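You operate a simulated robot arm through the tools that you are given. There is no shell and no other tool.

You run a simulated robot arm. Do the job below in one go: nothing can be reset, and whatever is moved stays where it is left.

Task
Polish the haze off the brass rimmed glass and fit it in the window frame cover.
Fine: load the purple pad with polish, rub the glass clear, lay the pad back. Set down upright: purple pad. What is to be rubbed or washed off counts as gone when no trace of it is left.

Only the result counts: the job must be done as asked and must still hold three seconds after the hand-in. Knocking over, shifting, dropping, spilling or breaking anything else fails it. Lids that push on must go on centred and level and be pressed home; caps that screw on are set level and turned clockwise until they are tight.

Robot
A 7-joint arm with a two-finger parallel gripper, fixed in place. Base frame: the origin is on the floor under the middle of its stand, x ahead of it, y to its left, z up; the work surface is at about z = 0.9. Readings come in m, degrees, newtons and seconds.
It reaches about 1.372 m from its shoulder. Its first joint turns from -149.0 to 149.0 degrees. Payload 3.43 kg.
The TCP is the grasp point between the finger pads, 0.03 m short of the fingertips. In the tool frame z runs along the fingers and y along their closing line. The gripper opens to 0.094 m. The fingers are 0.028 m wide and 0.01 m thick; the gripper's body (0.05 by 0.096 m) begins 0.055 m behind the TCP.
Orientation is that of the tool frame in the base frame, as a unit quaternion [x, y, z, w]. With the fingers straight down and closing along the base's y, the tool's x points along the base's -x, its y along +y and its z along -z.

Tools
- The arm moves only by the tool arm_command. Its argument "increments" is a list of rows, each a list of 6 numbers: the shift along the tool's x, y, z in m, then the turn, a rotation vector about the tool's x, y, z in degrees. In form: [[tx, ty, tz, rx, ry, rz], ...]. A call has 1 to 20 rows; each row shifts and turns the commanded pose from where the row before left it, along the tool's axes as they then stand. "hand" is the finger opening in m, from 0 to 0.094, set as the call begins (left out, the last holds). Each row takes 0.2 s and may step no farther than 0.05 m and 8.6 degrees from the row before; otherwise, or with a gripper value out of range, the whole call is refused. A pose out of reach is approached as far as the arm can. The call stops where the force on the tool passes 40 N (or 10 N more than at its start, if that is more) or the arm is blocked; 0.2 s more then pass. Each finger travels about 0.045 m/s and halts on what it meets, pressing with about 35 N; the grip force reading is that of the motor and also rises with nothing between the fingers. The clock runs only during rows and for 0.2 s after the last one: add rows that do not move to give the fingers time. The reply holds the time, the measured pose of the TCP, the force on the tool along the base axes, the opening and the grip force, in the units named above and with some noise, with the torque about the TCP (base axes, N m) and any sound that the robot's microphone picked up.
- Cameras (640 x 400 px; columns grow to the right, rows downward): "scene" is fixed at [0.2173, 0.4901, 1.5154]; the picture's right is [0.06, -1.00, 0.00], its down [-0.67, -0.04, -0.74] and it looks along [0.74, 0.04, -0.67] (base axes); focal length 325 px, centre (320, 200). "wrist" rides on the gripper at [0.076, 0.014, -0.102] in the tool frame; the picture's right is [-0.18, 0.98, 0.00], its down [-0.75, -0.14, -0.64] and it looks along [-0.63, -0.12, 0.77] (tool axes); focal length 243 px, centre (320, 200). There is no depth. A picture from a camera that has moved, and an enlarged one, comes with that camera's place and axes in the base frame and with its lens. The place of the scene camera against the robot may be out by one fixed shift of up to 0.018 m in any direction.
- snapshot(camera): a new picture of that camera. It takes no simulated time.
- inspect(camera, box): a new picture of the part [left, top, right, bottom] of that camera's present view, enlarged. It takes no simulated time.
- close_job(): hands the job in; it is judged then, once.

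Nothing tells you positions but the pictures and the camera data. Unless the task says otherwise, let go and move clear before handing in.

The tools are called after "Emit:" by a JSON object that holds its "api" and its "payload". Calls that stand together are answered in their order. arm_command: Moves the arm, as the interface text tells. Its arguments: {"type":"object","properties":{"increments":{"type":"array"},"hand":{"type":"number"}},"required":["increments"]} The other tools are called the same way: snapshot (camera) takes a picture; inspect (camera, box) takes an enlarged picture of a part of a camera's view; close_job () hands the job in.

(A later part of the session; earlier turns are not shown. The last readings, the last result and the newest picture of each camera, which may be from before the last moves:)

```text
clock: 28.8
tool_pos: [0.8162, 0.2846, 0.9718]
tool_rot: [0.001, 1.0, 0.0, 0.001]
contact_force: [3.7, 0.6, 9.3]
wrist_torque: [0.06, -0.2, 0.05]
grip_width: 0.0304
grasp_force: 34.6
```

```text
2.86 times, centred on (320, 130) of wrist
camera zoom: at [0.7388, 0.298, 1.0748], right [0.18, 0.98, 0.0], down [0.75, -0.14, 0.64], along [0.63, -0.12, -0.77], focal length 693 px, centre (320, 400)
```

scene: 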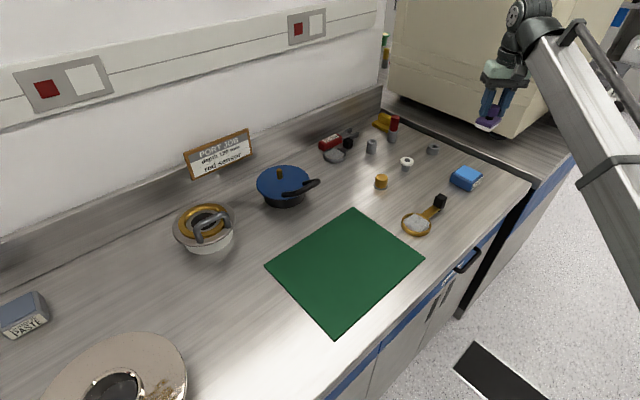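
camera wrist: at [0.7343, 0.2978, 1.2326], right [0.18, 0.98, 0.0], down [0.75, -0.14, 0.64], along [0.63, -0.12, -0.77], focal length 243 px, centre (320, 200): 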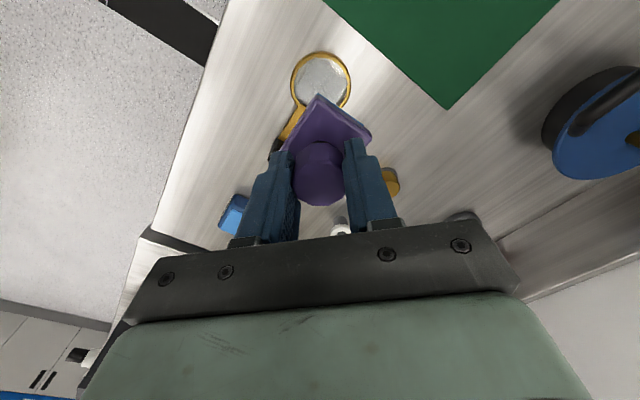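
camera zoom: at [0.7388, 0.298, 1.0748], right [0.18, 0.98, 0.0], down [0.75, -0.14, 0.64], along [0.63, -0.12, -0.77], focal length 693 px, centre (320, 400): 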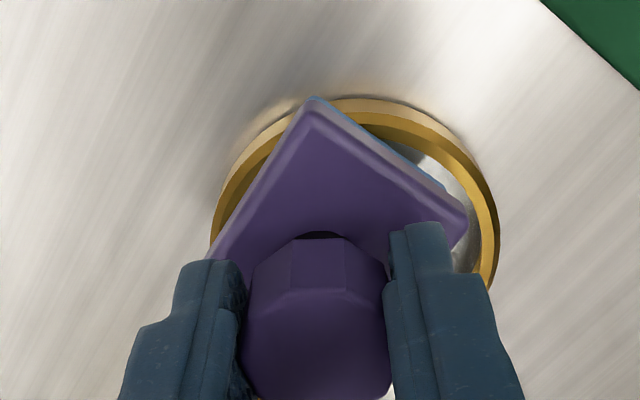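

The glass slid a little under the pad. I'll lift to see how much haze has gone.

Emit:
{"api": "arm_command", "payload": {"increments": [[0, 0, -0.01, 0, 0, 0], [0, 0, -0.04, 0, 0, 0], [0, 0, -0.04, 0, 0, 0], [0, 0, -0.04, 0, 0, 0], [0, 0, -0.03, 0, 0, 0], [0, 0, 0, 0, 0, 0]]}}

Emit:
{"api": "inspect", "payload": {"camera": "scene", "box": [370, 150, 480, 250]}}

Emit:
{"api": "inspect", "payload": {"camera": "wrist", "box": [260, 20, 380, 130]}}

Emit:
{"api": "inspect", "payload": {"camera": "scene", "box": [385, 185, 455, 235]}}

```text
clock: 30.2
tool_pos: [0.8154, 0.2824, 1.132]
tool_rot: [0.0, 1.0, 0.0, 0.0]
contact_force: [-0.2, -0.2, -0.6]
wrist_torque: [0.02, 0.01, 0.01]
grip_width: 0.0307
grasp_force: 35.5
```

```text
4.00 times, centred on (425, 200) of scene
camera zoom: at [0.2173, 0.4901, 1.5154], right [0.06, -1.0, 0.0], down [-0.67, -0.04, -0.74], along [0.74, 0.04, -0.67], focal length 1301 px, centre (-100, 200)
```

zoom: 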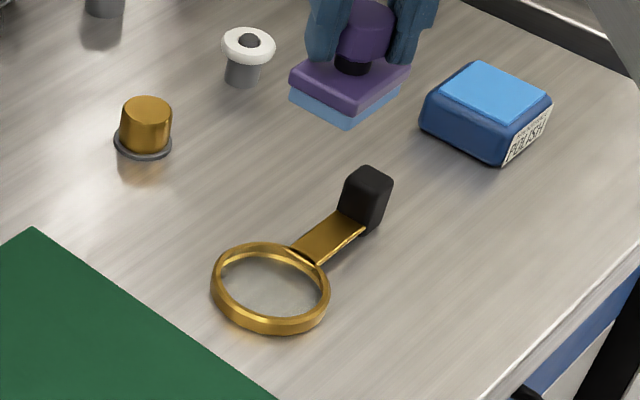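

```text
3.64 times, centred on (320, 75) of wrist
camera zoom: at [0.7388, 0.2975, 1.2342], right [0.18, 0.98, 0.0], down [0.75, -0.14, 0.64], along [0.63, -0.12, -0.77], focal length 882 px, centre (320, 654)
```

zoom: 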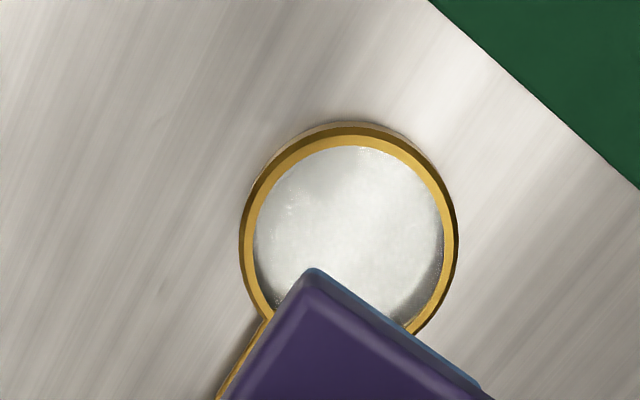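

```text
8.00 times, centred on (420, 210) of scene
camera zoom: at [0.2173, 0.4901, 1.5154], right [0.06, -1.0, 0.0], down [-0.67, -0.04, -0.74], along [0.74, 0.04, -0.67], focal length 2602 px, centre (-480, 120)
```

zoom: 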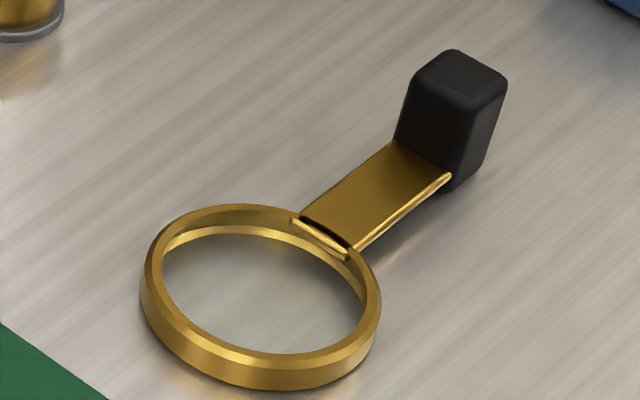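

Most haze seems gone, but the view is partly blocked and there may be reflections. I'll shift the arm aside for an unobstructed close look.

Emit:
{"api": "arm_command", "payload": {"increments": [[0.0, 0.04, 0.02, 0, 0, 0], [0, 0.035, 0.03, 0, 0, 0], [0, 0, 0, 0, 0, 0]]}}

Emit:
{"api": "snapshot", "payload": {"camera": "wrist"}}

Emit:
{"api": "inspect", "payload": {"camera": "scene", "box": [400, 205, 432, 235]}}

```text
clock: 31.0
tool_pos: [0.8142, 0.3606, 1.0819]
tool_rot: [-0.001, 1.0, 0.001, 0.0]
contact_force: [-0.6, 0.0, -0.7]
wrist_torque: [0.02, 0.02, -0.04]
grip_width: 0.0306
grasp_force: 35.0
```

```text
taken
camera wrist: at [0.7374, 0.3744, 1.1836], right [0.18, 0.98, 0.0], down [0.75, -0.14, 0.64], along [0.63, -0.12, -0.77], focal length 243 px, centre (320, 200)
```

wrist: 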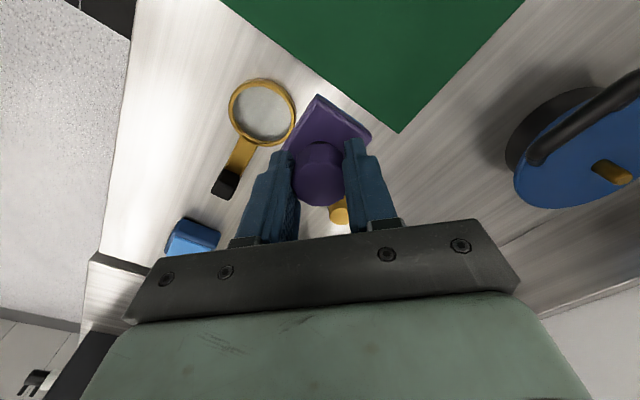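

```text
13.33 times, centred on (416, 220) of scene
camera zoom: at [0.2173, 0.4901, 1.5154], right [0.06, -1.0, 0.0], down [-0.67, -0.04, -0.74], along [0.74, 0.04, -0.67], focal length 4336 px, centre (-960, -67)
```

zoom: 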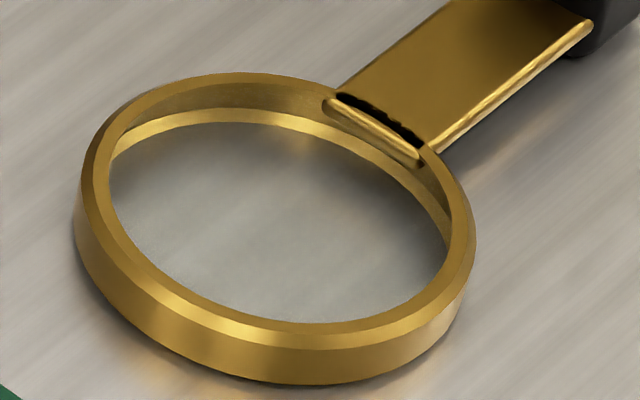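

Emit:
{"api": "inspect", "payload": {"camera": "wrist", "box": [220, 65, 305, 150]}}

Emit:
{"api": "inspect", "payload": {"camera": "wrist", "box": [200, 100, 290, 205]}}

```text
4.71 times, centred on (262, 108) of wrist
camera zoom: at [0.7374, 0.3744, 1.1836], right [0.18, 0.98, 0.0], down [0.75, -0.14, 0.64], along [0.63, -0.12, -0.77], focal length 1142 px, centre (591, 635)
```

zoom: 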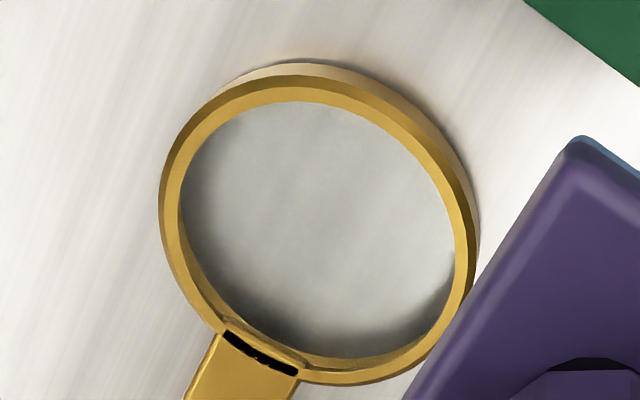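

```text
3.81 times, centred on (245, 152) of wrist
camera zoom: at [0.7374, 0.3744, 1.1836], right [0.18, 0.98, 0.0], down [0.75, -0.14, 0.64], along [0.63, -0.12, -0.77], focal length 924 px, centre (606, 381)
```

zoom: 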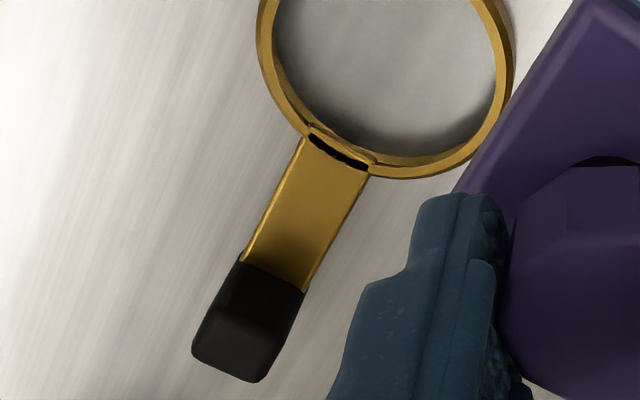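

The glass is nearly clear but I suspect faint traces near the edge, and it shifted to about (0.824, 0.292). I'll go back over it and rub again around the new centre.

Emit:
{"api": "arm_command", "payload": {"increments": [[-0.005, -0.035, 0, 0, 0, 0], [-0.005, -0.034, 0, 0, 0, 0], [0, 0, 0.04, 0, 0, 0], [0, 0, 0.04, 0, 0, 0], [0, 0, 0.02, 0, 0, 0], [0, 0, 0, 0, 0, 0]]}}

Emit:
{"api": "arm_command", "payload": {"increments": [[0, 0, 0.003, 0, 0, 0], [0, 0, 0.003, 0, 0, 0], [0, 0, 0, 0, 0, 0]]}}

Emit:
{"api": "inspect", "payload": {"camera": "wrist", "box": [230, 60, 410, 200]}}

```text
clock: 32.4
tool_pos: [0.826, 0.2882, 0.9821]
tool_rot: [0.001, 1.0, 0.0, -0.001]
contact_force: [0.0, -0.5, -1.3]
wrist_torque: [0.04, 0.0, -0.02]
grip_width: 0.0306
grasp_force: 34.9
```

```text
clock: 33.2
tool_pos: [0.8249, 0.2879, 0.9758]
tool_rot: [0.0, 1.0, 0.0, 0.0]
contact_force: [1.1, -0.6, -1.0]
wrist_torque: [0.01, 0.03, 0.01]
grip_width: 0.0309
grasp_force: 35.0
```

```text
2.86 times, centred on (320, 130) of wrist
camera zoom: at [0.7483, 0.3026, 1.0781], right [0.18, 0.98, 0.0], down [0.75, -0.14, 0.64], along [0.63, -0.12, -0.77], focal length 693 px, centre (320, 400)
```

zoom: 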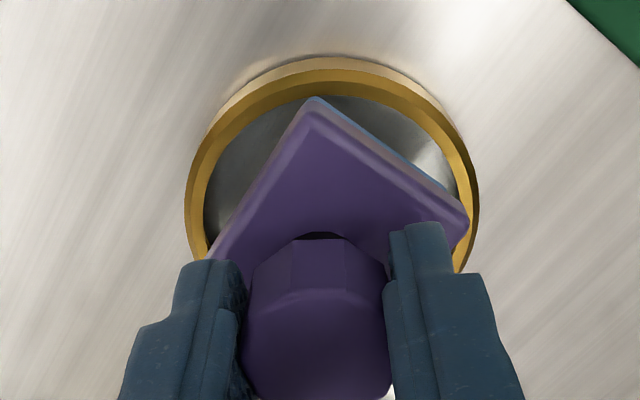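

Emit:
{"api": "arm_command", "payload": {"increments": [[0.002, 0.003, 0.0015, 0, 0, 0], [0, 0, 0.0015, 0, 0, 0], [0, 0, 0, 0, 0, 0]]}}

```text
clock: 34.0
tool_pos: [0.8224, 0.2908, 0.9724]
tool_rot: [0.0, 1.0, 0.001, -0.001]
contact_force: [0.2, -0.1, 1.3]
wrist_torque: [-0.01, 0.0, -0.01]
grip_width: 0.0306
grasp_force: 35.1
```

Emit:
{"api": "arm_command", "payload": {"increments": [[0, 0, 0.0007, 0, 0, 0], [-0.012, 0, 0, 0, 0, 0], [0.0035, -0.0085, 0, 0, 0, 0], [0.0085, -0.0035, 0, 0, 0, 0], [0.0085, 0.0035, 0, 0, 0, 0], [0.0035, 0.0085, 0, 0, 0, 0], [-0.0035, 0.0085, 0, 0, 0, 0], [-0.0085, 0.0035, 0, 0, 0, 0], [-0.0085, -0.0035, 0, 0, 0, 0], [-0.0035, -0.0085, 0, 0, 0, 0], [0.012, 0, 0, 0, 0, 0]]}}

Emit:
{"api": "inspect", "payload": {"camera": "wrist", "box": [230, 60, 410, 200]}}

Emit:
{"api": "inspect", "payload": {"camera": "scene", "box": [385, 185, 455, 235]}}

```text
clock: 36.4
tool_pos: [0.8234, 0.2918, 0.9731]
tool_rot: [0.0, 1.0, 0.0, 0.001]
contact_force: [1.2, -0.3, 6.3]
wrist_torque: [0.01, -0.12, -0.06]
grip_width: 0.0303
grasp_force: 34.6
```

```text
2.86 times, centred on (320, 130) of wrist
camera zoom: at [0.7463, 0.3058, 1.0749], right [0.18, 0.98, 0.0], down [0.75, -0.14, 0.64], along [0.63, -0.12, -0.77], focal length 693 px, centre (320, 400)
```

zoom: 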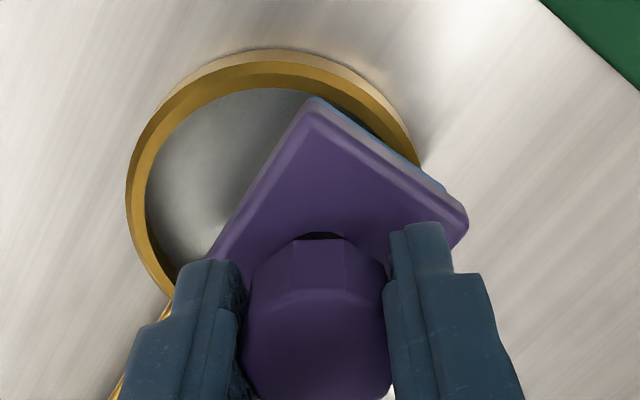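

```text
8.00 times, centred on (420, 210) of scene
camera zoom: at [0.2173, 0.4901, 1.5154], right [0.06, -1.0, 0.0], down [-0.67, -0.04, -0.74], along [0.74, 0.04, -0.67], focal length 2602 px, centre (-480, 120)
```

zoom: 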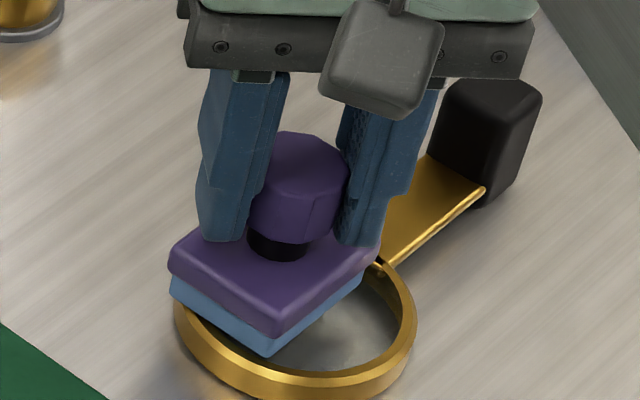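

The glass moved back again. I'll lift, move aside and inspect the surface.

Emit:
{"api": "arm_command", "payload": {"increments": [[0, 0, -0.01, 0, 0, 0], [0, 0, -0.04, 0, 0, 0], [0, 0.035, -0.035, 0, 0, 0], [0, 0.04, -0.025, 0, 0, 0], [0, 0, 0, 0, 0, 0]]}}

Emit:
{"api": "snapshot", "payload": {"camera": "wrist"}}

Emit:
{"api": "inspect", "payload": {"camera": "scene", "box": [400, 205, 440, 235]}}

```text
clock: 37.6
tool_pos: [0.8254, 0.3668, 1.0819]
tool_rot: [0.0, 1.0, 0.0, 0.0]
contact_force: [0.1, 0.1, -0.5]
wrist_torque: [-0.01, 0.04, 0.02]
grip_width: 0.0304
grasp_force: 35.2
```

```text
taken
camera wrist: at [0.7476, 0.3812, 1.1843], right [0.18, 0.98, 0.0], down [0.75, -0.14, 0.64], along [0.63, -0.12, -0.77], focal length 243 px, centre (320, 200)
```

wrist: 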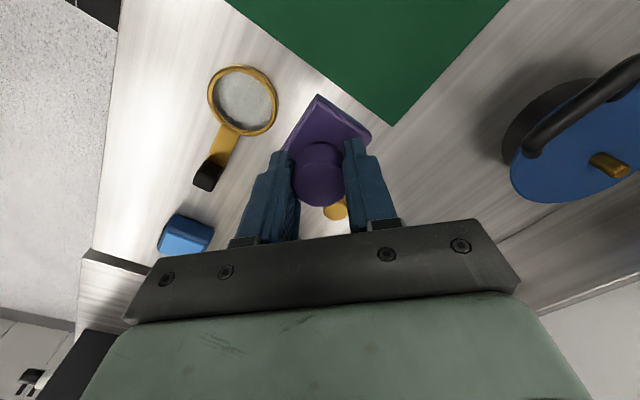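

```text
13.33 times, centred on (420, 220) of scene
camera zoom: at [0.2173, 0.4901, 1.5154], right [0.06, -1.0, 0.0], down [-0.67, -0.04, -0.74], along [0.74, 0.04, -0.67], focal length 4336 px, centre (-1013, -67)
```

zoom: 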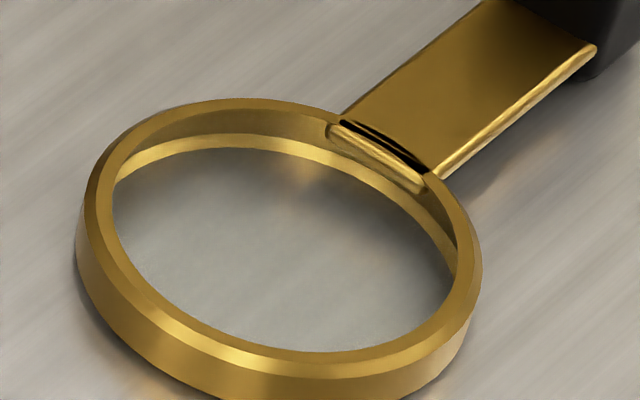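

Emit:
{"api": "inspect", "payload": {"camera": "wrist", "box": [200, 55, 285, 145]}}

Emit:
{"api": "inspect", "payload": {"camera": "scene", "box": [406, 212, 432, 232]}}

Emit:
{"api": "inspect", "payload": {"camera": "scene", "box": [310, 120, 400, 175]}}

```text
4.44 times, centred on (242, 100) of wrist
camera zoom: at [0.7476, 0.3812, 1.1843], right [0.18, 0.98, 0.0], down [0.75, -0.14, 0.64], along [0.63, -0.12, -0.77], focal length 1078 px, centre (664, 644)
```

zoom: 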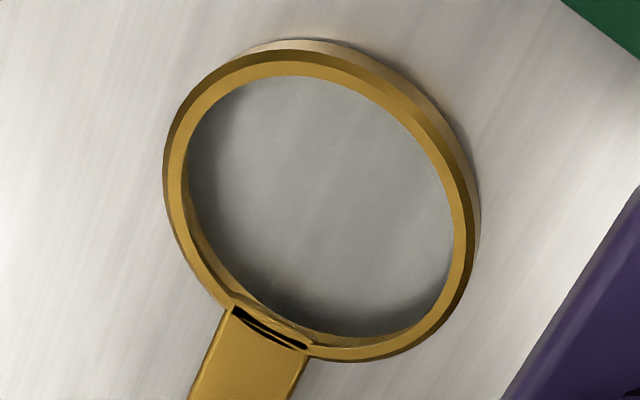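

```text
16.00 times, centred on (419, 222) of scene
camera zoom: at [0.2173, 0.4901, 1.5154], right [0.06, -1.0, 0.0], down [-0.67, -0.04, -0.74], along [0.74, 0.04, -0.67], focal length 5203 px, centre (-1264, -152)
```

zoom: 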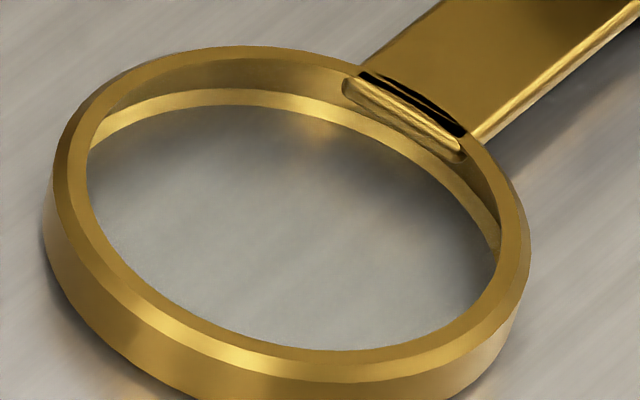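

```text
7.11 times, centred on (355, 148) of scene
camera zoom: at [0.2173, 0.4901, 1.5154], right [0.06, -1.0, 0.0], down [-0.67, -0.04, -0.74], along [0.74, 0.04, -0.67], focal length 2313 px, centre (71, 573)
```

zoom: 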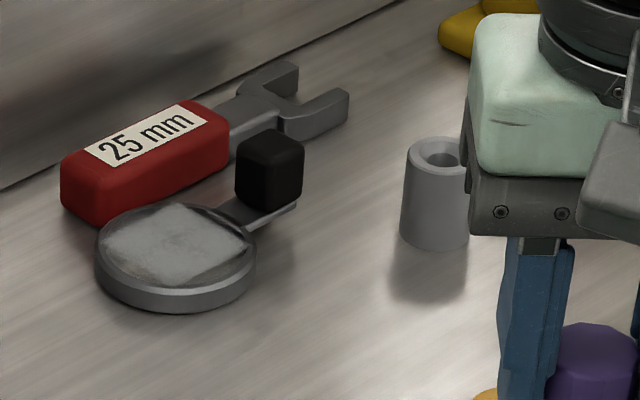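

Emit:
{"api": "inspect", "payload": {"camera": "wrist", "box": [245, 80, 270, 100]}}

Emit:
{"api": "inspect", "payload": {"camera": "wrist", "box": [220, 68, 245, 88]}}

Emit:
{"api": "inspect", "payload": {"camera": "wrist", "box": [236, 100, 266, 124]}}

Emit:
{"api": "inspect", "payload": {"camera": "wrist", "box": [212, 85, 242, 109]}}

```text
16.00 times, centred on (258, 90) of wrist
camera zoom: at [0.7476, 0.3812, 1.1843], right [0.18, 0.98, 0.0], down [0.75, -0.14, 0.64], along [0.63, -0.12, -0.77], focal length 3882 px, centre (1320, 1960)
```

zoom: 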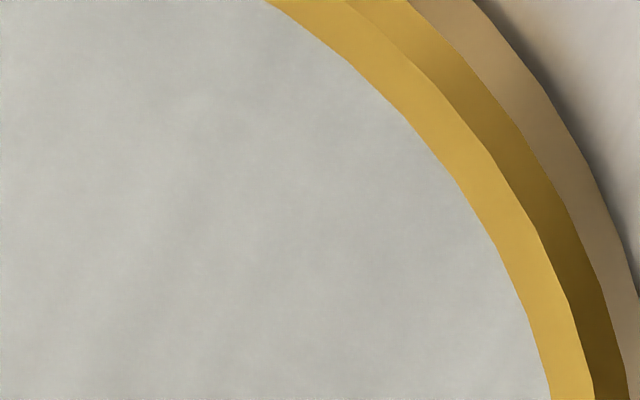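

```text
16.00 times, centred on (232, 78) of wrist
camera zoom: at [0.7476, 0.3812, 1.1843], right [0.18, 0.98, 0.0], down [0.75, -0.14, 0.64], along [0.63, -0.12, -0.77], focal length 3882 px, centre (1720, 2152)
```

zoom: 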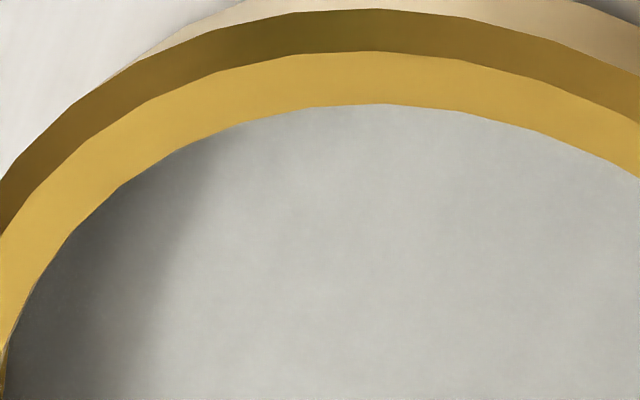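

```text
16.00 times, centred on (251, 112) of wrist
camera zoom: at [0.7476, 0.3812, 1.1843], right [0.18, 0.98, 0.0], down [0.75, -0.14, 0.64], along [0.63, -0.12, -0.77], focal length 3882 px, centre (1424, 1608)
```

zoom: 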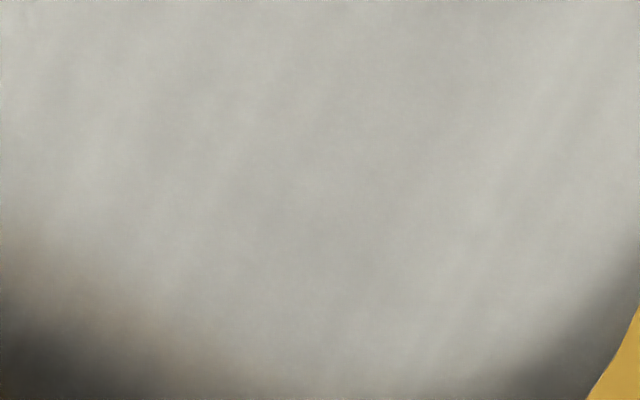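

```text
16.00 times, centred on (227, 97) of wrist
camera zoom: at [0.7476, 0.3812, 1.1843], right [0.18, 0.98, 0.0], down [0.75, -0.14, 0.64], along [0.63, -0.12, -0.77], focal length 3882 px, centre (1808, 1848)
```

zoom: 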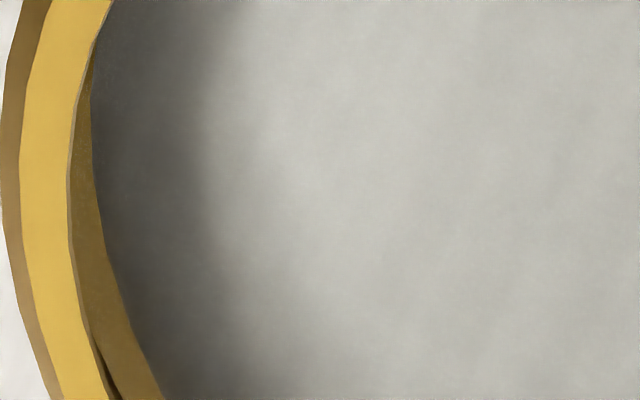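

The glass looks clear, with bench grain visible through it. For certainty I'll do one more rubbing pass centred on its present place, about (0.818, 0.283), covering it out to the edge.

Emit:
{"api": "arm_command", "payload": {"increments": [[0.0035, -0.042, 0, 0, 0, 0], [0.0035, -0.042, 0, 0, 0, 0], [0, 0, 0.04, 0, 0, 0], [0, 0, 0.04, 0, 0, 0], [0, 0, 0.024, 0, 0, 0], [0, 0, 0, 0, 0, 0]]}}

Emit:
{"api": "inspect", "payload": {"camera": "wrist", "box": [230, 60, 410, 200]}}

```text
clock: 39.0
tool_pos: [0.8166, 0.2837, 0.9782]
tool_rot: [0.0, 1.0, 0.0, -0.001]
contact_force: [-0.6, -0.6, -0.5]
wrist_torque: [0.01, -0.03, 0.01]
grip_width: 0.0304
grasp_force: 35.1
```

```text
2.86 times, centred on (320, 130) of wrist
camera zoom: at [0.7395, 0.2974, 1.0804], right [0.18, 0.98, 0.0], down [0.75, -0.14, 0.64], along [0.63, -0.12, -0.77], focal length 693 px, centre (320, 400)
```

zoom: 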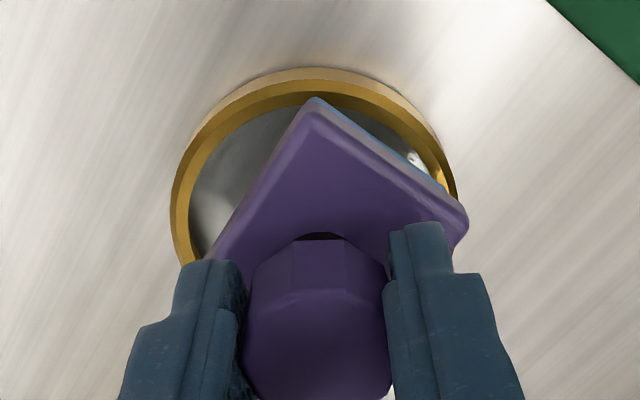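

Emit:
{"api": "arm_command", "payload": {"increments": [[0, -0.002, 0.002, 0, 0, 0], [0, 0, 0.002, 0, 0, 0], [0, 0, 0.001, 0, 0, 0], [0, 0, 0, 0, 0, 0]]}}

```text
clock: 40.0
tool_pos: [0.8165, 0.2812, 0.973]
tool_rot: [0.0, 1.0, 0.0, 0.0]
contact_force: [0.2, -1.0, -0.4]
wrist_torque: [-0.02, -0.03, 0.03]
grip_width: 0.0304
grasp_force: 34.6
```

Emit:
{"api": "arm_command", "payload": {"increments": [[0, 0, 0.001, 0, 0, 0], [0, 0, 0.0005, 0, 0, 0], [0, 0, 0, 0, 0, 0]]}}

```text
clock: 40.8
tool_pos: [0.8155, 0.2815, 0.9724]
tool_rot: [0.0, 1.0, 0.0, 0.0]
contact_force: [2.4, 1.1, 14.2]
wrist_torque: [0.05, -0.13, -0.01]
grip_width: 0.0308
grasp_force: 34.8
```

Emit:
{"api": "arm_command", "payload": {"increments": [[-0.013, 0, -0.0002, 0, 0, 0], [0.0038, 0.0092, 0, 0, 0, 0], [0.0092, 0.0038, 0, 0, 0, 0], [0.0092, -0.0038, 0, 0, 0, 0], [0.0038, -0.0092, 0, 0, 0, 0], [-0.0038, -0.0092, 0, 0, 0, 0], [-0.0092, -0.0038, 0, 0, 0, 0], [-0.0092, 0.0038, 0, 0, 0, 0], [-0.0038, 0.0092, 0, 0, 0, 0], [0.0038, -0.0092, 0, 0, 0, 0], [0.0092, -0.0038, 0, 0, 0, 0], [0.0092, 0.0038, 0, 0, 0, 0], [0.0038, 0.0092, 0, 0, 0, 0], [-0.0038, 0.0092, 0, 0, 0, 0], [-0.0092, 0.0038, 0, 0, 0, 0], [-0.0092, -0.0038, 0, 0, 0, 0], [-0.0038, -0.0092, 0, 0, 0, 0], [0.013, 0, 0, 0, 0, 0], [0, 0, 0, 0, 0, 0]]}}

Emit:
{"api": "inspect", "payload": {"camera": "wrist", "box": [230, 60, 410, 200]}}

```text
clock: 44.8
tool_pos: [0.8164, 0.2796, 0.9722]
tool_rot: [-0.001, 1.0, -0.001, 0.0]
contact_force: [1.0, -2.1, 5.3]
wrist_torque: [-0.03, -0.13, -0.01]
grip_width: 0.0306
grasp_force: 34.8
```

```text
2.86 times, centred on (320, 130) of wrist
camera zoom: at [0.7402, 0.294, 1.0749], right [0.18, 0.98, 0.0], down [0.75, -0.14, 0.64], along [0.63, -0.12, -0.77], focal length 693 px, centre (320, 400)
```

zoom: 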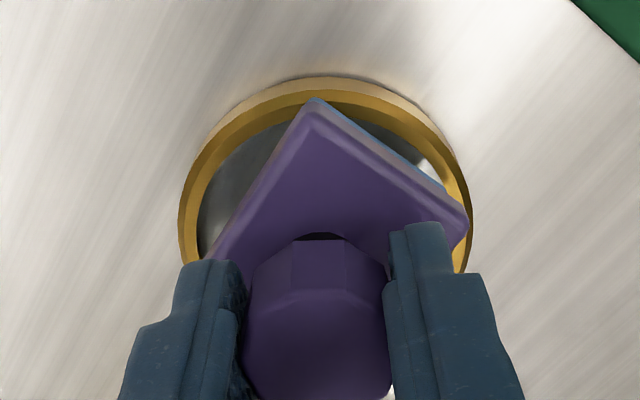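

The double pass ended with the glass nearly centred. I'll lift, step aside and inspect once more.

Emit:
{"api": "arm_command", "payload": {"increments": [[0, 0, -0.01, 0, 0, 0], [0, 0, -0.04, 0, 0, 0], [0, 0.035, -0.035, 0, 0, 0], [0, 0.045, -0.02, 0, 0, 0], [0, 0, 0, 0, 0, 0]]}}

Emit:
{"api": "snapshot", "payload": {"camera": "wrist"}}

Emit:
{"api": "inspect", "payload": {"camera": "wrist", "box": [195, 55, 285, 145]}}

Emit:
{"api": "inspect", "payload": {"camera": "scene", "box": [385, 185, 455, 240]}}

```text
clock: 46.0
tool_pos: [0.8181, 0.3621, 1.0773]
tool_rot: [0.0, 1.0, 0.0, -0.001]
contact_force: [0.2, -0.1, -0.3]
wrist_torque: [-0.01, 0.03, -0.03]
grip_width: 0.0304
grasp_force: 35.4
```

```text
taken
camera wrist: at [0.7406, 0.3768, 1.179], right [0.18, 0.98, 0.0], down [0.75, -0.14, 0.64], along [0.63, -0.12, -0.77], focal length 243 px, centre (320, 200)
```

wrist: 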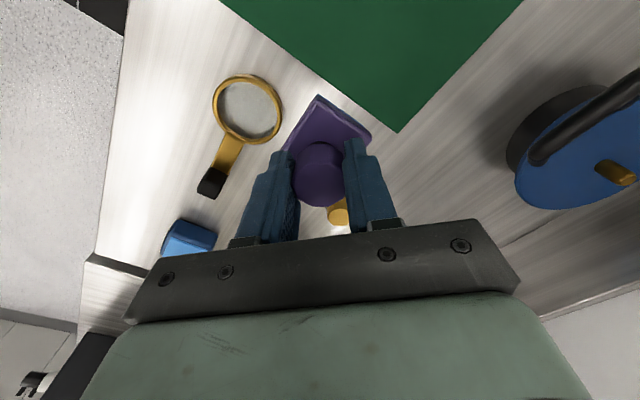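

```text
4.44 times, centred on (240, 100) of wrist
camera zoom: at [0.7406, 0.3768, 1.179], right [0.18, 0.98, 0.0], down [0.75, -0.14, 0.64], along [0.63, -0.12, -0.77], focal length 1078 px, centre (676, 644)
```

zoom: 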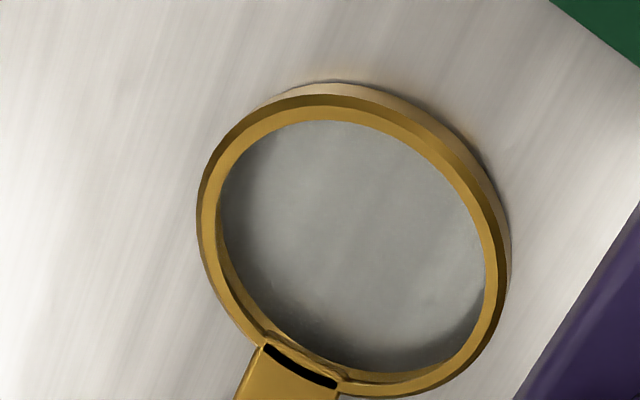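

```text
7.27 times, centred on (420, 212) of scene
camera zoom: at [0.2173, 0.4901, 1.5154], right [0.06, -1.0, 0.0], down [-0.67, -0.04, -0.74], along [0.74, 0.04, -0.67], focal length 2365 px, centre (-407, 109)
```

zoom: 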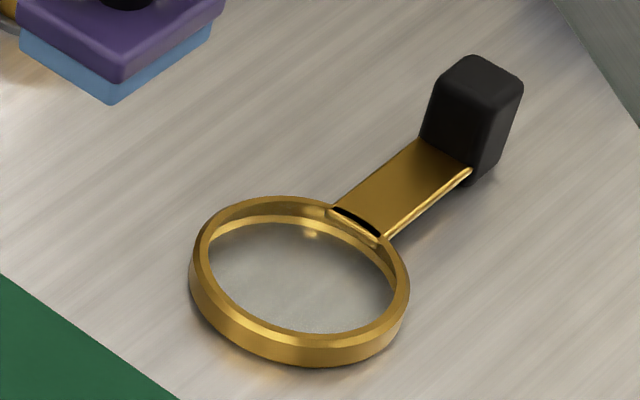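

The bench grain shows clearly through the glass now, so the haze is gone. I'll carry the pad back to its original place at (0.481, 0.622).

Emit:
{"api": "arm_command", "payload": {"increments": [[0.0337, 0.026, 0, 0, 0, 0], [0.0337, 0.026, 0, 0, 0, 0], [0.0337, 0.026, 0, 0, 0, 0], [0.0337, 0.026, 0, 0, 0, 0], [0.0337, 0.026, 0, 0, 0, 0], [0.0337, 0.026, 0, 0, 0, 0], [0.0337, 0.026, 0, 0, 0, 0], [0.0337, 0.026, 0, 0, 0, 0], [0.0337, 0.026, 0, 0, 0, 0], [0.0337, 0.026, 0, 0, 0, 0], [0, 0, 0, 0, 0, 0]]}}

Emit:
{"api": "snapshot", "payload": {"camera": "wrist"}}

Emit:
{"api": "snapshot", "payload": {"camera": "scene"}}

```text
clock: 48.4
tool_pos: [0.4807, 0.6215, 1.079]
tool_rot: [0.0, 1.0, -0.001, -0.001]
contact_force: [0.1, 0.3, -0.7]
wrist_torque: [0.01, -0.01, 0.0]
grip_width: 0.0306
grasp_force: 35.1
```

```text
taken
camera wrist: at [0.4036, 0.6353, 1.1807], right [0.18, 0.98, 0.0], down [0.75, -0.14, 0.64], along [0.63, -0.12, -0.77], focal length 243 px, centre (320, 200)
```

wrist: 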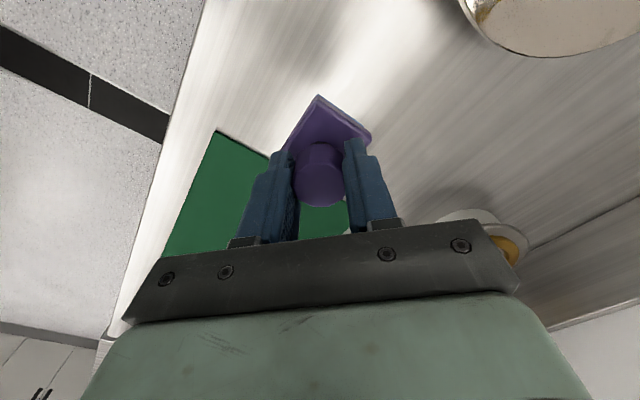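

```text
taken
```

scene: 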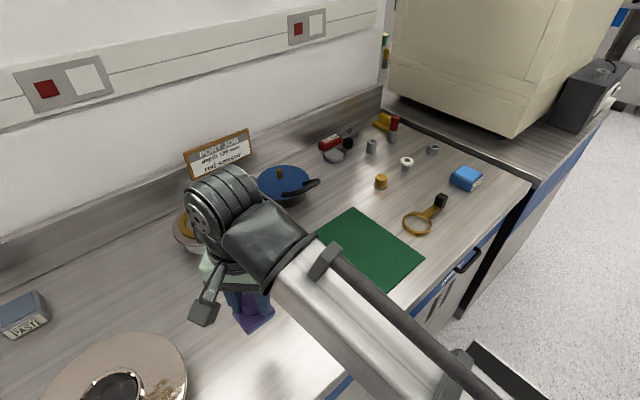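

Emit:
{"api": "arm_command", "payload": {"increments": [[0, 0, 0.04, 0, 0, 0], [0, 0, 0.04, 0, 0, 0], [0, 0, 0.03, 0, 0, 0], [0, 0, 0.006, 0, 0, 0], [0, 0, 0, 0, 0, 0]]}}

Emit:
{"api": "arm_command", "payload": {"increments": [[0, 0, 0.0015, 0, 0, 0], [0, 0, 0.0015, 0, 0, 0], [0, 0, 0, 0, 0, 0]]}}

```text
clock: 49.6
tool_pos: [0.4802, 0.6232, 0.9617]
tool_rot: [0.0, 1.0, 0.0, 0.0]
contact_force: [-0.7, -0.7, -0.8]
wrist_torque: [-0.03, 0.01, 0.01]
grip_width: 0.0304
grasp_force: 35.3
```

```text
clock: 50.4
tool_pos: [0.4808, 0.6215, 0.9597]
tool_rot: [0.0, 1.0, 0.0, -0.001]
contact_force: [1.1, -0.1, 11.0]
wrist_torque: [-0.04, -0.07, -0.02]
grip_width: 0.0302
grasp_force: 34.9
```

The pad is down on the bench at its original spot (11 N). I'll release and rise.

Emit:
{"api": "arm_command", "payload": {"increments": [[0, 0, -0.0005, 0, 0, 0], [0, 0, 0, 0, 0, 0], [0, 0, 0, 0, 0, 0], [0, 0, 0, 0, 0, 0]], "hand": 0.094}}

Emit:
{"api": "arm_command", "payload": {"increments": [[0, 0, -0.02, 0, 0, 0], [0, 0, -0.04, 0, 0, 0], [0, 0, -0.04, 0, 0, 0], [0, 0, 0, 0, 0, 0]]}}

Emit:
{"api": "snapshot", "payload": {"camera": "wrist"}}

```text
clock: 51.4
tool_pos: [0.4814, 0.6222, 0.9588]
tool_rot: [0.0, 1.0, 0.0, 0.0]
contact_force: [0.4, 0.4, 0.8]
wrist_torque: [0.0, 0.0, 0.03]
grip_width: 0.0941
grasp_force: 0.1
```

```text
clock: 52.4
tool_pos: [0.4791, 0.6214, 1.0584]
tool_rot: [-0.001, 1.0, 0.0, 0.0]
contact_force: [-0.4, -0.3, -0.2]
wrist_torque: [-0.02, 0.01, 0.0]
grip_width: 0.094
grasp_force: 0.1
```

```text
taken
camera wrist: at [0.4034, 0.6352, 1.1616], right [0.18, 0.98, 0.0], down [0.75, -0.14, 0.64], along [0.63, -0.12, -0.77], focal length 243 px, centre (320, 200)
```

wrist: 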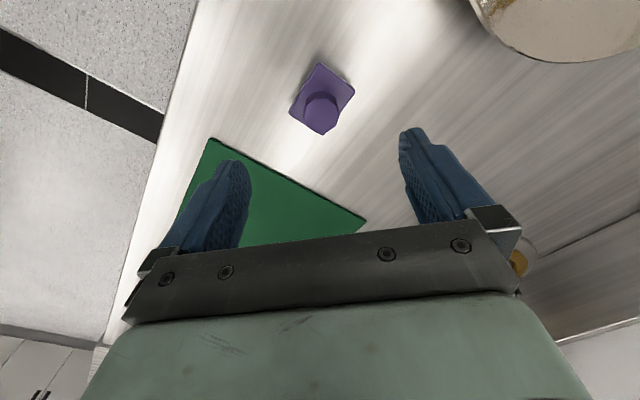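

The pad stands back upright in its place. Next I'll look closely at the window frame cover with the brass seat.

Emit:
{"api": "arm_command", "payload": {"increments": [[-0.0167, 0.0333, -0.016, 0, 0, 0], [-0.0167, 0.0333, -0.016, 0, 0, 0], [-0.0167, 0.0333, -0.016, 0, 0, 0], [-0.0167, 0.0333, -0.016, 0, 0, 0], [-0.0167, 0.0333, -0.016, 0, 0, 0], [-0.0167, 0.0333, -0.016, 0, 0, 0], [0, 0, 0, 0, 0, 0]]}}

Emit:
{"api": "snapshot", "payload": {"camera": "wrist"}}

Emit:
{"api": "snapshot", "payload": {"camera": "scene"}}

```text
clock: 54.0
tool_pos: [0.579, 0.8212, 1.1584]
tool_rot: [0.0, 1.0, 0.0, 0.001]
contact_force: [-0.7, -0.2, -1.0]
wrist_torque: [0.01, -0.04, 0.01]
grip_width: 0.0938
grasp_force: 0.0
```

```text
taken
camera wrist: at [0.5023, 0.8348, 1.2587], right [0.18, 0.98, 0.0], down [0.75, -0.14, 0.64], along [0.63, -0.12, -0.77], focal length 243 px, centre (320, 200)
```

wrist: 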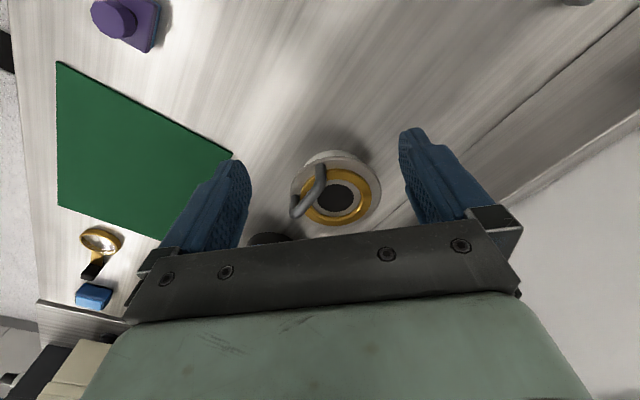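

```text
taken
```

scene: 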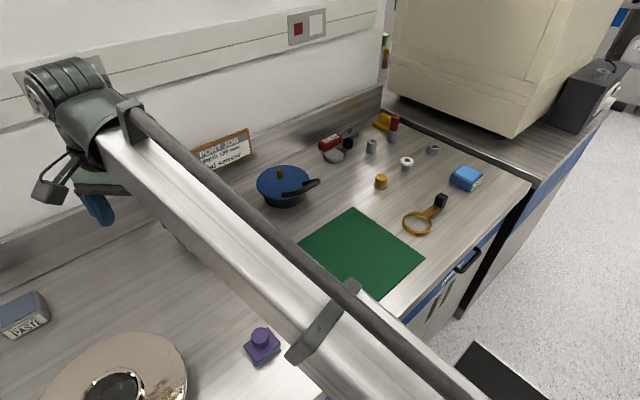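

Emit:
{"api": "inspect", "payload": {"camera": "wrist", "box": [270, 140, 400, 245]}}

Emit:
{"api": "inspect", "payload": {"camera": "wrist", "box": [60, 210, 150, 290]}}

```text
3.81 times, centred on (335, 192) of wrist
camera zoom: at [0.5023, 0.8348, 1.2587], right [0.18, 0.98, 0.0], down [0.75, -0.14, 0.64], along [0.63, -0.12, -0.77], focal length 924 px, centre (263, 229)
```

zoom: 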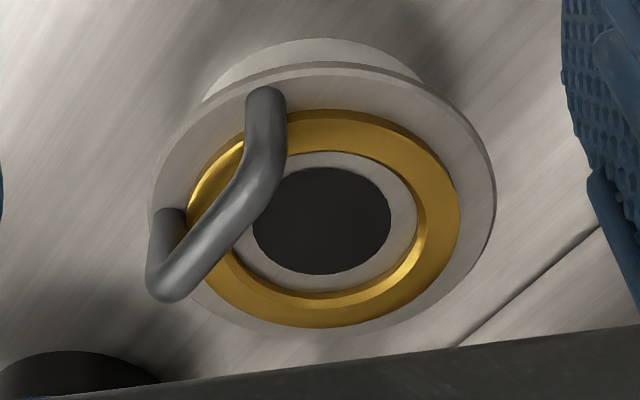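

```text
5.00 times, centred on (105, 250) of wrist
camera zoom: at [0.5023, 0.8348, 1.2587], right [0.18, 0.98, 0.0], down [0.75, -0.14, 0.64], along [0.63, -0.12, -0.77], focal length 1213 px, centre (1395, -50)
```

zoom: 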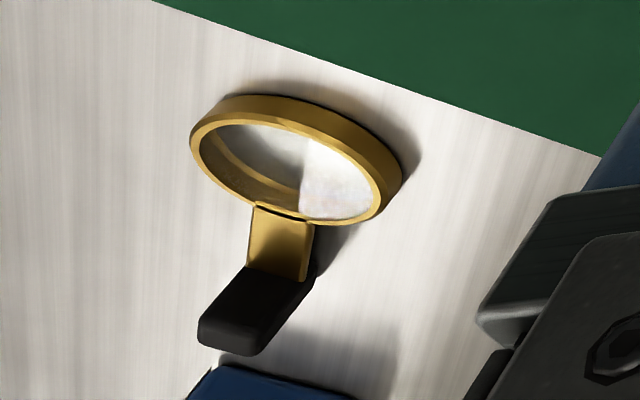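

The cover's brass seat is at about (0.75, 0.815), with its inside about 80 mm across and its handle on the robot side. I'll move for a steeper second view to triangulate it.

Emit:
{"api": "arm_command", "payload": {"increments": [[-0.04, 0.0, 0, 0, 0, 0], [-0.04, 0.0, 0, 0, 0, 0], [-0.03, 0.0, 0, 0, 0, 0], [0, 0, 0, 0, 0, 0]]}}

Emit:
{"api": "snapshot", "payload": {"camera": "wrist"}}

Emit:
{"api": "inspect", "payload": {"camera": "wrist", "box": [260, 40, 400, 160]}}

```text
clock: 55.0
tool_pos: [0.6899, 0.8204, 1.1553]
tool_rot: [0.0, 1.0, 0.0, 0.0]
contact_force: [0.3, 0.1, -0.2]
wrist_torque: [0.0, 0.02, -0.01]
grip_width: 0.0942
grasp_force: 0.0
```

```text
taken
camera wrist: at [0.6131, 0.835, 1.2579], right [0.18, 0.98, 0.0], down [0.75, -0.14, 0.64], along [0.63, -0.12, -0.77], focal length 243 px, centre (320, 200)
```

wrist: 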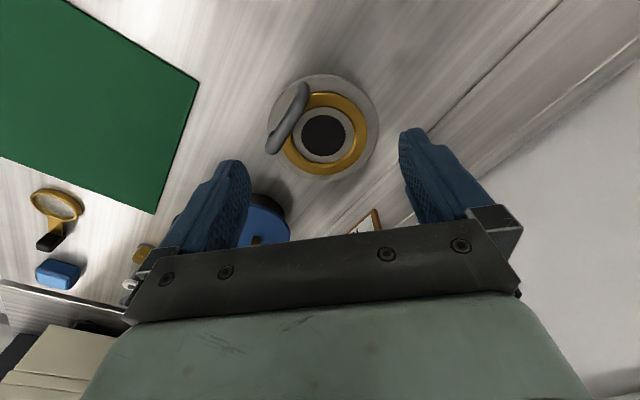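

```text
3.33 times, centred on (330, 100) of wrist
camera zoom: at [0.6131, 0.835, 1.2579], right [0.18, 0.98, 0.0], down [0.75, -0.14, 0.64], along [0.63, -0.12, -0.77], focal length 809 px, centre (287, 533)
```

zoom: 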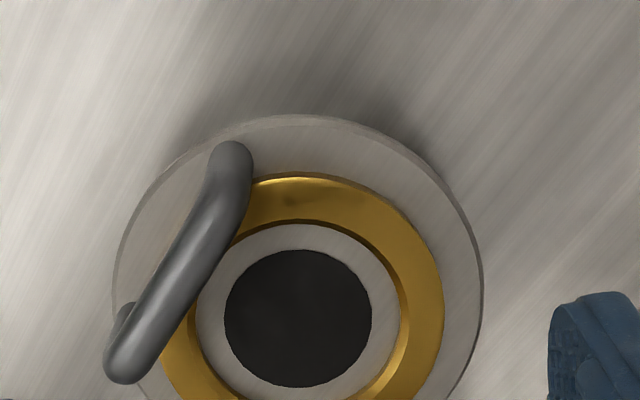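

Emit:
{"api": "inspect", "payload": {"camera": "wrist", "box": [255, 65, 395, 190]}}

```text
3.20 times, centred on (325, 128) of wrist
camera zoom: at [0.6131, 0.835, 1.2579], right [0.18, 0.98, 0.0], down [0.75, -0.14, 0.64], along [0.63, -0.12, -0.77], focal length 776 px, centre (304, 432)
```

zoom: 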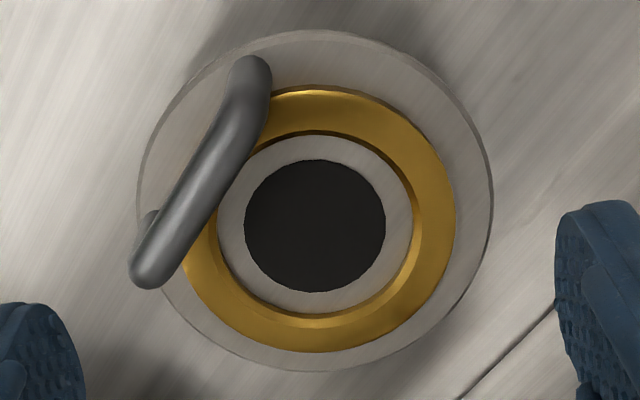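

I now place the seat centre at about (0.7565, 0.813) with its ledge near z≈0.953, and the handle safely clear of it. Next I'll go above the black grip of the glass and turn the gripper 47° to align with the strip.

Emit:
{"api": "arm_command", "payload": {"increments": [[-0.01429, -0.04343, 0.0039, 0, 0, 0], [-0.01429, -0.04343, 0.0039, 0, 0, 0], [-0.01429, -0.04343, 0.0039, 0, 0, 0], [-0.01429, -0.04343, 0.0039, 0, 0, 0], [-0.01429, -0.04343, 0.0039, 0, 0, 0], [-0.01429, -0.04343, 0.0039, 0, 0, 0], [-0.01429, -0.04343, 0.0039, 0, 0, 0], [-0.01429, -0.04343, 0.0039, 0, 0, 0], [-0.01429, -0.04343, 0.0039, 0, 0, 0], [-0.01429, -0.04343, 0.0039, 0, 0, 0], [-0.01429, -0.04343, 0.0039, 0, 0, 0], [-0.01429, -0.04343, 0.0039, 0, 0, 0], [-0.01429, -0.04343, 0.0039, 0, 0, 0], [-0.01429, -0.04343, 0.0039, 0, 0, 0], [0, 0, 0, 0, 0, 0]]}}

Emit:
{"api": "arm_command", "payload": {"increments": [[0, 0, 0, 0, 0, -8], [0, 0, 0, 0, 0, -8], [0, 0, 0, 0, 0, -8], [0, 0, 0, 0, 0, -8], [0, 0, 0, 0, 0, -8], [0, 0, 0, 0, 0, -7], [0, 0, 0, 0, 0, 0]]}}

Emit:
{"api": "snapshot", "payload": {"camera": "wrist"}}

Emit:
{"api": "snapshot", "payload": {"camera": "scene"}}

```text
clock: 58.2
tool_pos: [0.891, 0.213, 1.0987]
tool_rot: [0.001, 1.0, 0.0, 0.0]
contact_force: [0.0, -0.7, -0.6]
wrist_torque: [0.02, -0.03, -0.02]
grip_width: 0.0941
grasp_force: 0.1
```

```text
clock: 59.8
tool_pos: [0.8908, 0.2138, 1.1003]
tool_rot: [-0.4, 0.917, 0.0, 0.0]
contact_force: [-0.4, -0.4, 1.5]
wrist_torque: [-0.02, -0.03, -0.02]
grip_width: 0.0939
grasp_force: 0.0
```

```text
taken
camera wrist: at [0.8276, 0.1677, 1.2024], right [-0.59, 0.8, 0.0], down [0.62, 0.46, 0.64], along [0.52, 0.38, -0.77], focal length 243 px, centre (320, 200)
```

wrist: 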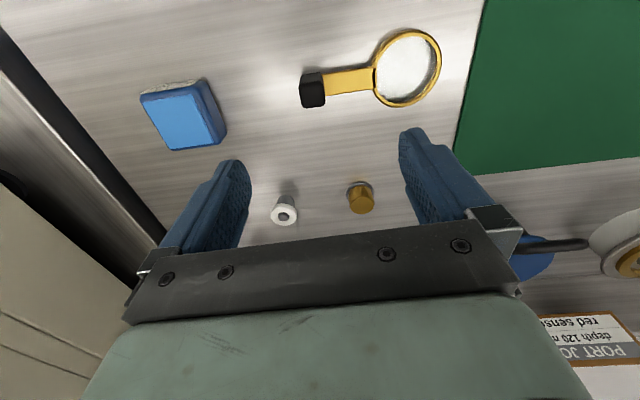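

```text
taken
```

scene: 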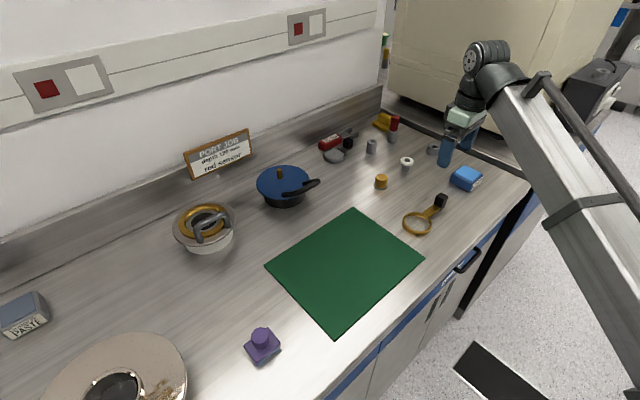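

Emit:
{"api": "inspect", "payload": {"camera": "wrist", "box": [285, 20, 455, 120]}}

Emit:
{"api": "inspect", "payload": {"camera": "scene", "box": [395, 185, 460, 240]}}

```text
3.76 times, centred on (370, 70) of wrist
camera zoom: at [0.8276, 0.1677, 1.2024], right [-0.59, 0.8, 0.0], down [0.62, 0.46, 0.64], along [0.52, 0.38, -0.77], focal length 913 px, centre (132, 689)
```

zoom: 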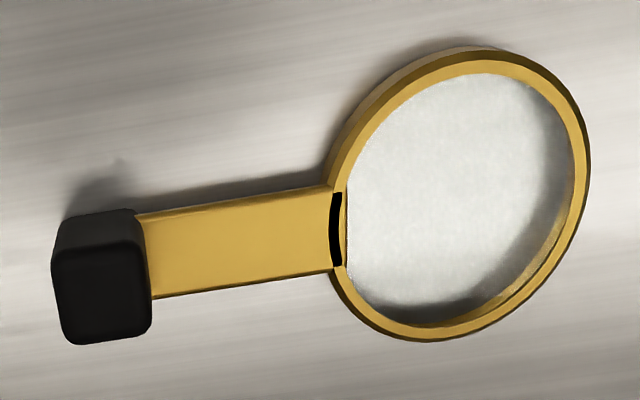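

```text
7.27 times, centred on (428, 212) of scene
camera zoom: at [0.2173, 0.4901, 1.5154], right [0.06, -1.0, 0.0], down [-0.67, -0.04, -0.74], along [0.74, 0.04, -0.67], focal length 2365 px, centre (-462, 109)
```

zoom: 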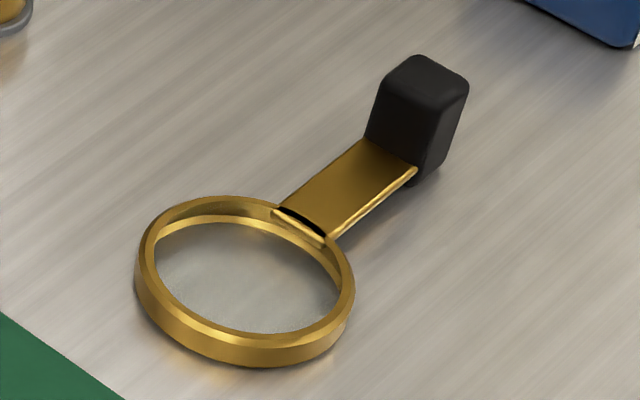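

Emit:
{"api": "inspect", "payload": {"camera": "wrist", "box": [370, 25, 445, 112]}}

Emit:
{"api": "inspect", "payload": {"camera": "wrist", "box": [370, 50, 400, 100]}}

```text
4.60 times, centred on (408, 68) of wrist
camera zoom: at [0.8276, 0.1677, 1.2024], right [-0.59, 0.8, 0.0], down [0.62, 0.46, 0.64], along [0.52, 0.38, -0.77], focal length 1116 px, centre (-82, 805)
```

zoom: 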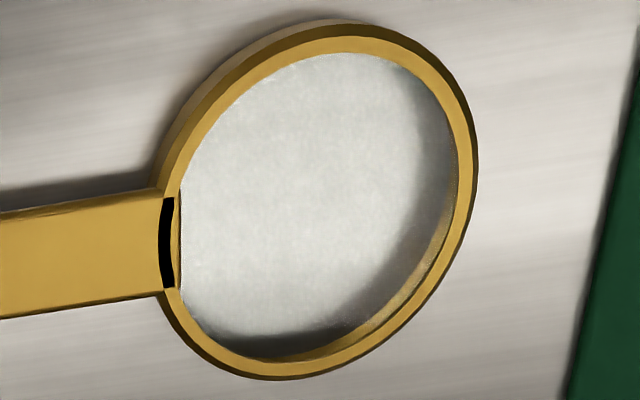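

```text
8.00 times, centred on (385, 75) of wrist
camera zoom: at [0.8276, 0.1677, 1.2024], right [-0.59, 0.8, 0.0], down [0.62, 0.46, 0.64], along [0.52, 0.38, -0.77], focal length 1941 px, centre (-200, 1200)
```

zoom: 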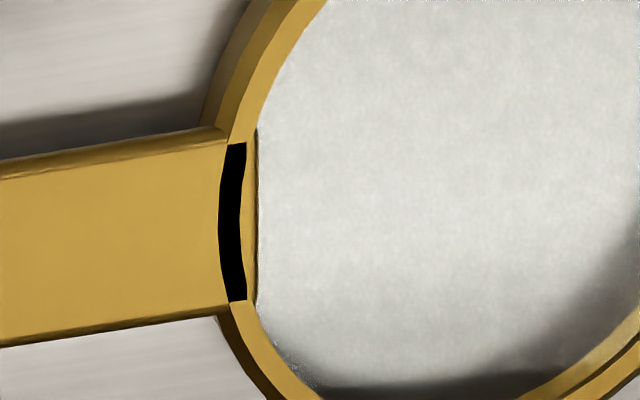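

From this angle the glass looks bright, and I need to know whether that is a reflection or leftover haze. I'll move the camera a little and compare.

Emit:
{"api": "arm_command", "payload": {"increments": [[0, 0.04, 0, 0, 0, 0], [0, 0.04, 0, 0, 0, 0], [0, 0, 0, 0, 0, 0]]}}

Emit:
{"api": "inspect", "payload": {"camera": "wrist", "box": [280, 20, 380, 120]}}

Emit:
{"api": "arm_command", "payload": {"increments": [[0.04, 0, 0, 0, 0, 0], [0.04, 0, 0, 0, 0, 0], [0, 0, 0, 0, 0, 0]]}}

Emit:
{"api": "snapshot", "payload": {"camera": "wrist"}}

```text
clock: 60.6
tool_pos: [0.8317, 0.2683, 1.1008]
tool_rot: [-0.398, 0.917, 0.0, 0.0]
contact_force: [-0.4, 0.3, 0.4]
wrist_torque: [0.02, 0.01, 0.01]
grip_width: 0.0939
grasp_force: 0.1
```

```text
4.00 times, centred on (330, 70) of wrist
camera zoom: at [0.7687, 0.221, 1.2035], right [-0.59, 0.81, 0.0], down [0.62, 0.45, 0.64], along [0.52, 0.38, -0.77], focal length 970 px, centre (280, 720)
```

zoom: 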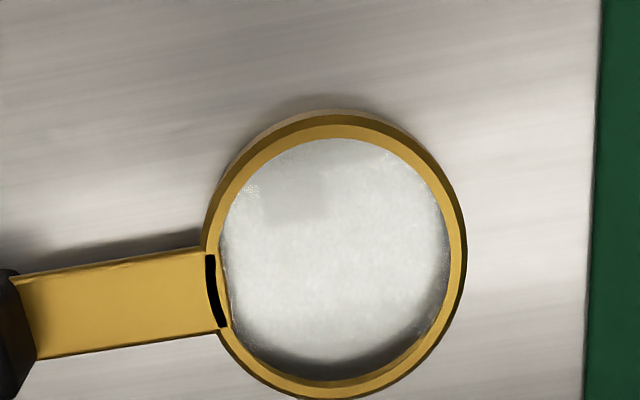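

```text
clock: 61.4
tool_pos: [0.7784, 0.2097, 1.1009]
tool_rot: [-0.399, 0.917, 0.0, -0.001]
contact_force: [-0.3, 0.6, 0.1]
wrist_torque: [0.02, -0.01, -0.01]
grip_width: 0.0938
grasp_force: 0.1
```

```text
taken
camera wrist: at [0.7152, 0.1631, 1.2023], right [-0.59, 0.8, 0.0], down [0.62, 0.46, 0.64], along [0.52, 0.38, -0.77], focal length 243 px, centre (320, 200)
```

wrist: 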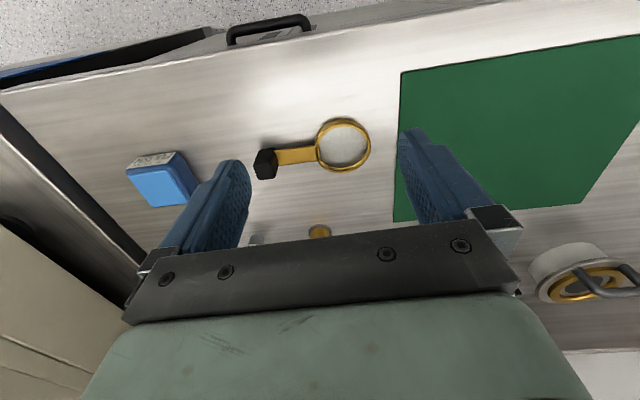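

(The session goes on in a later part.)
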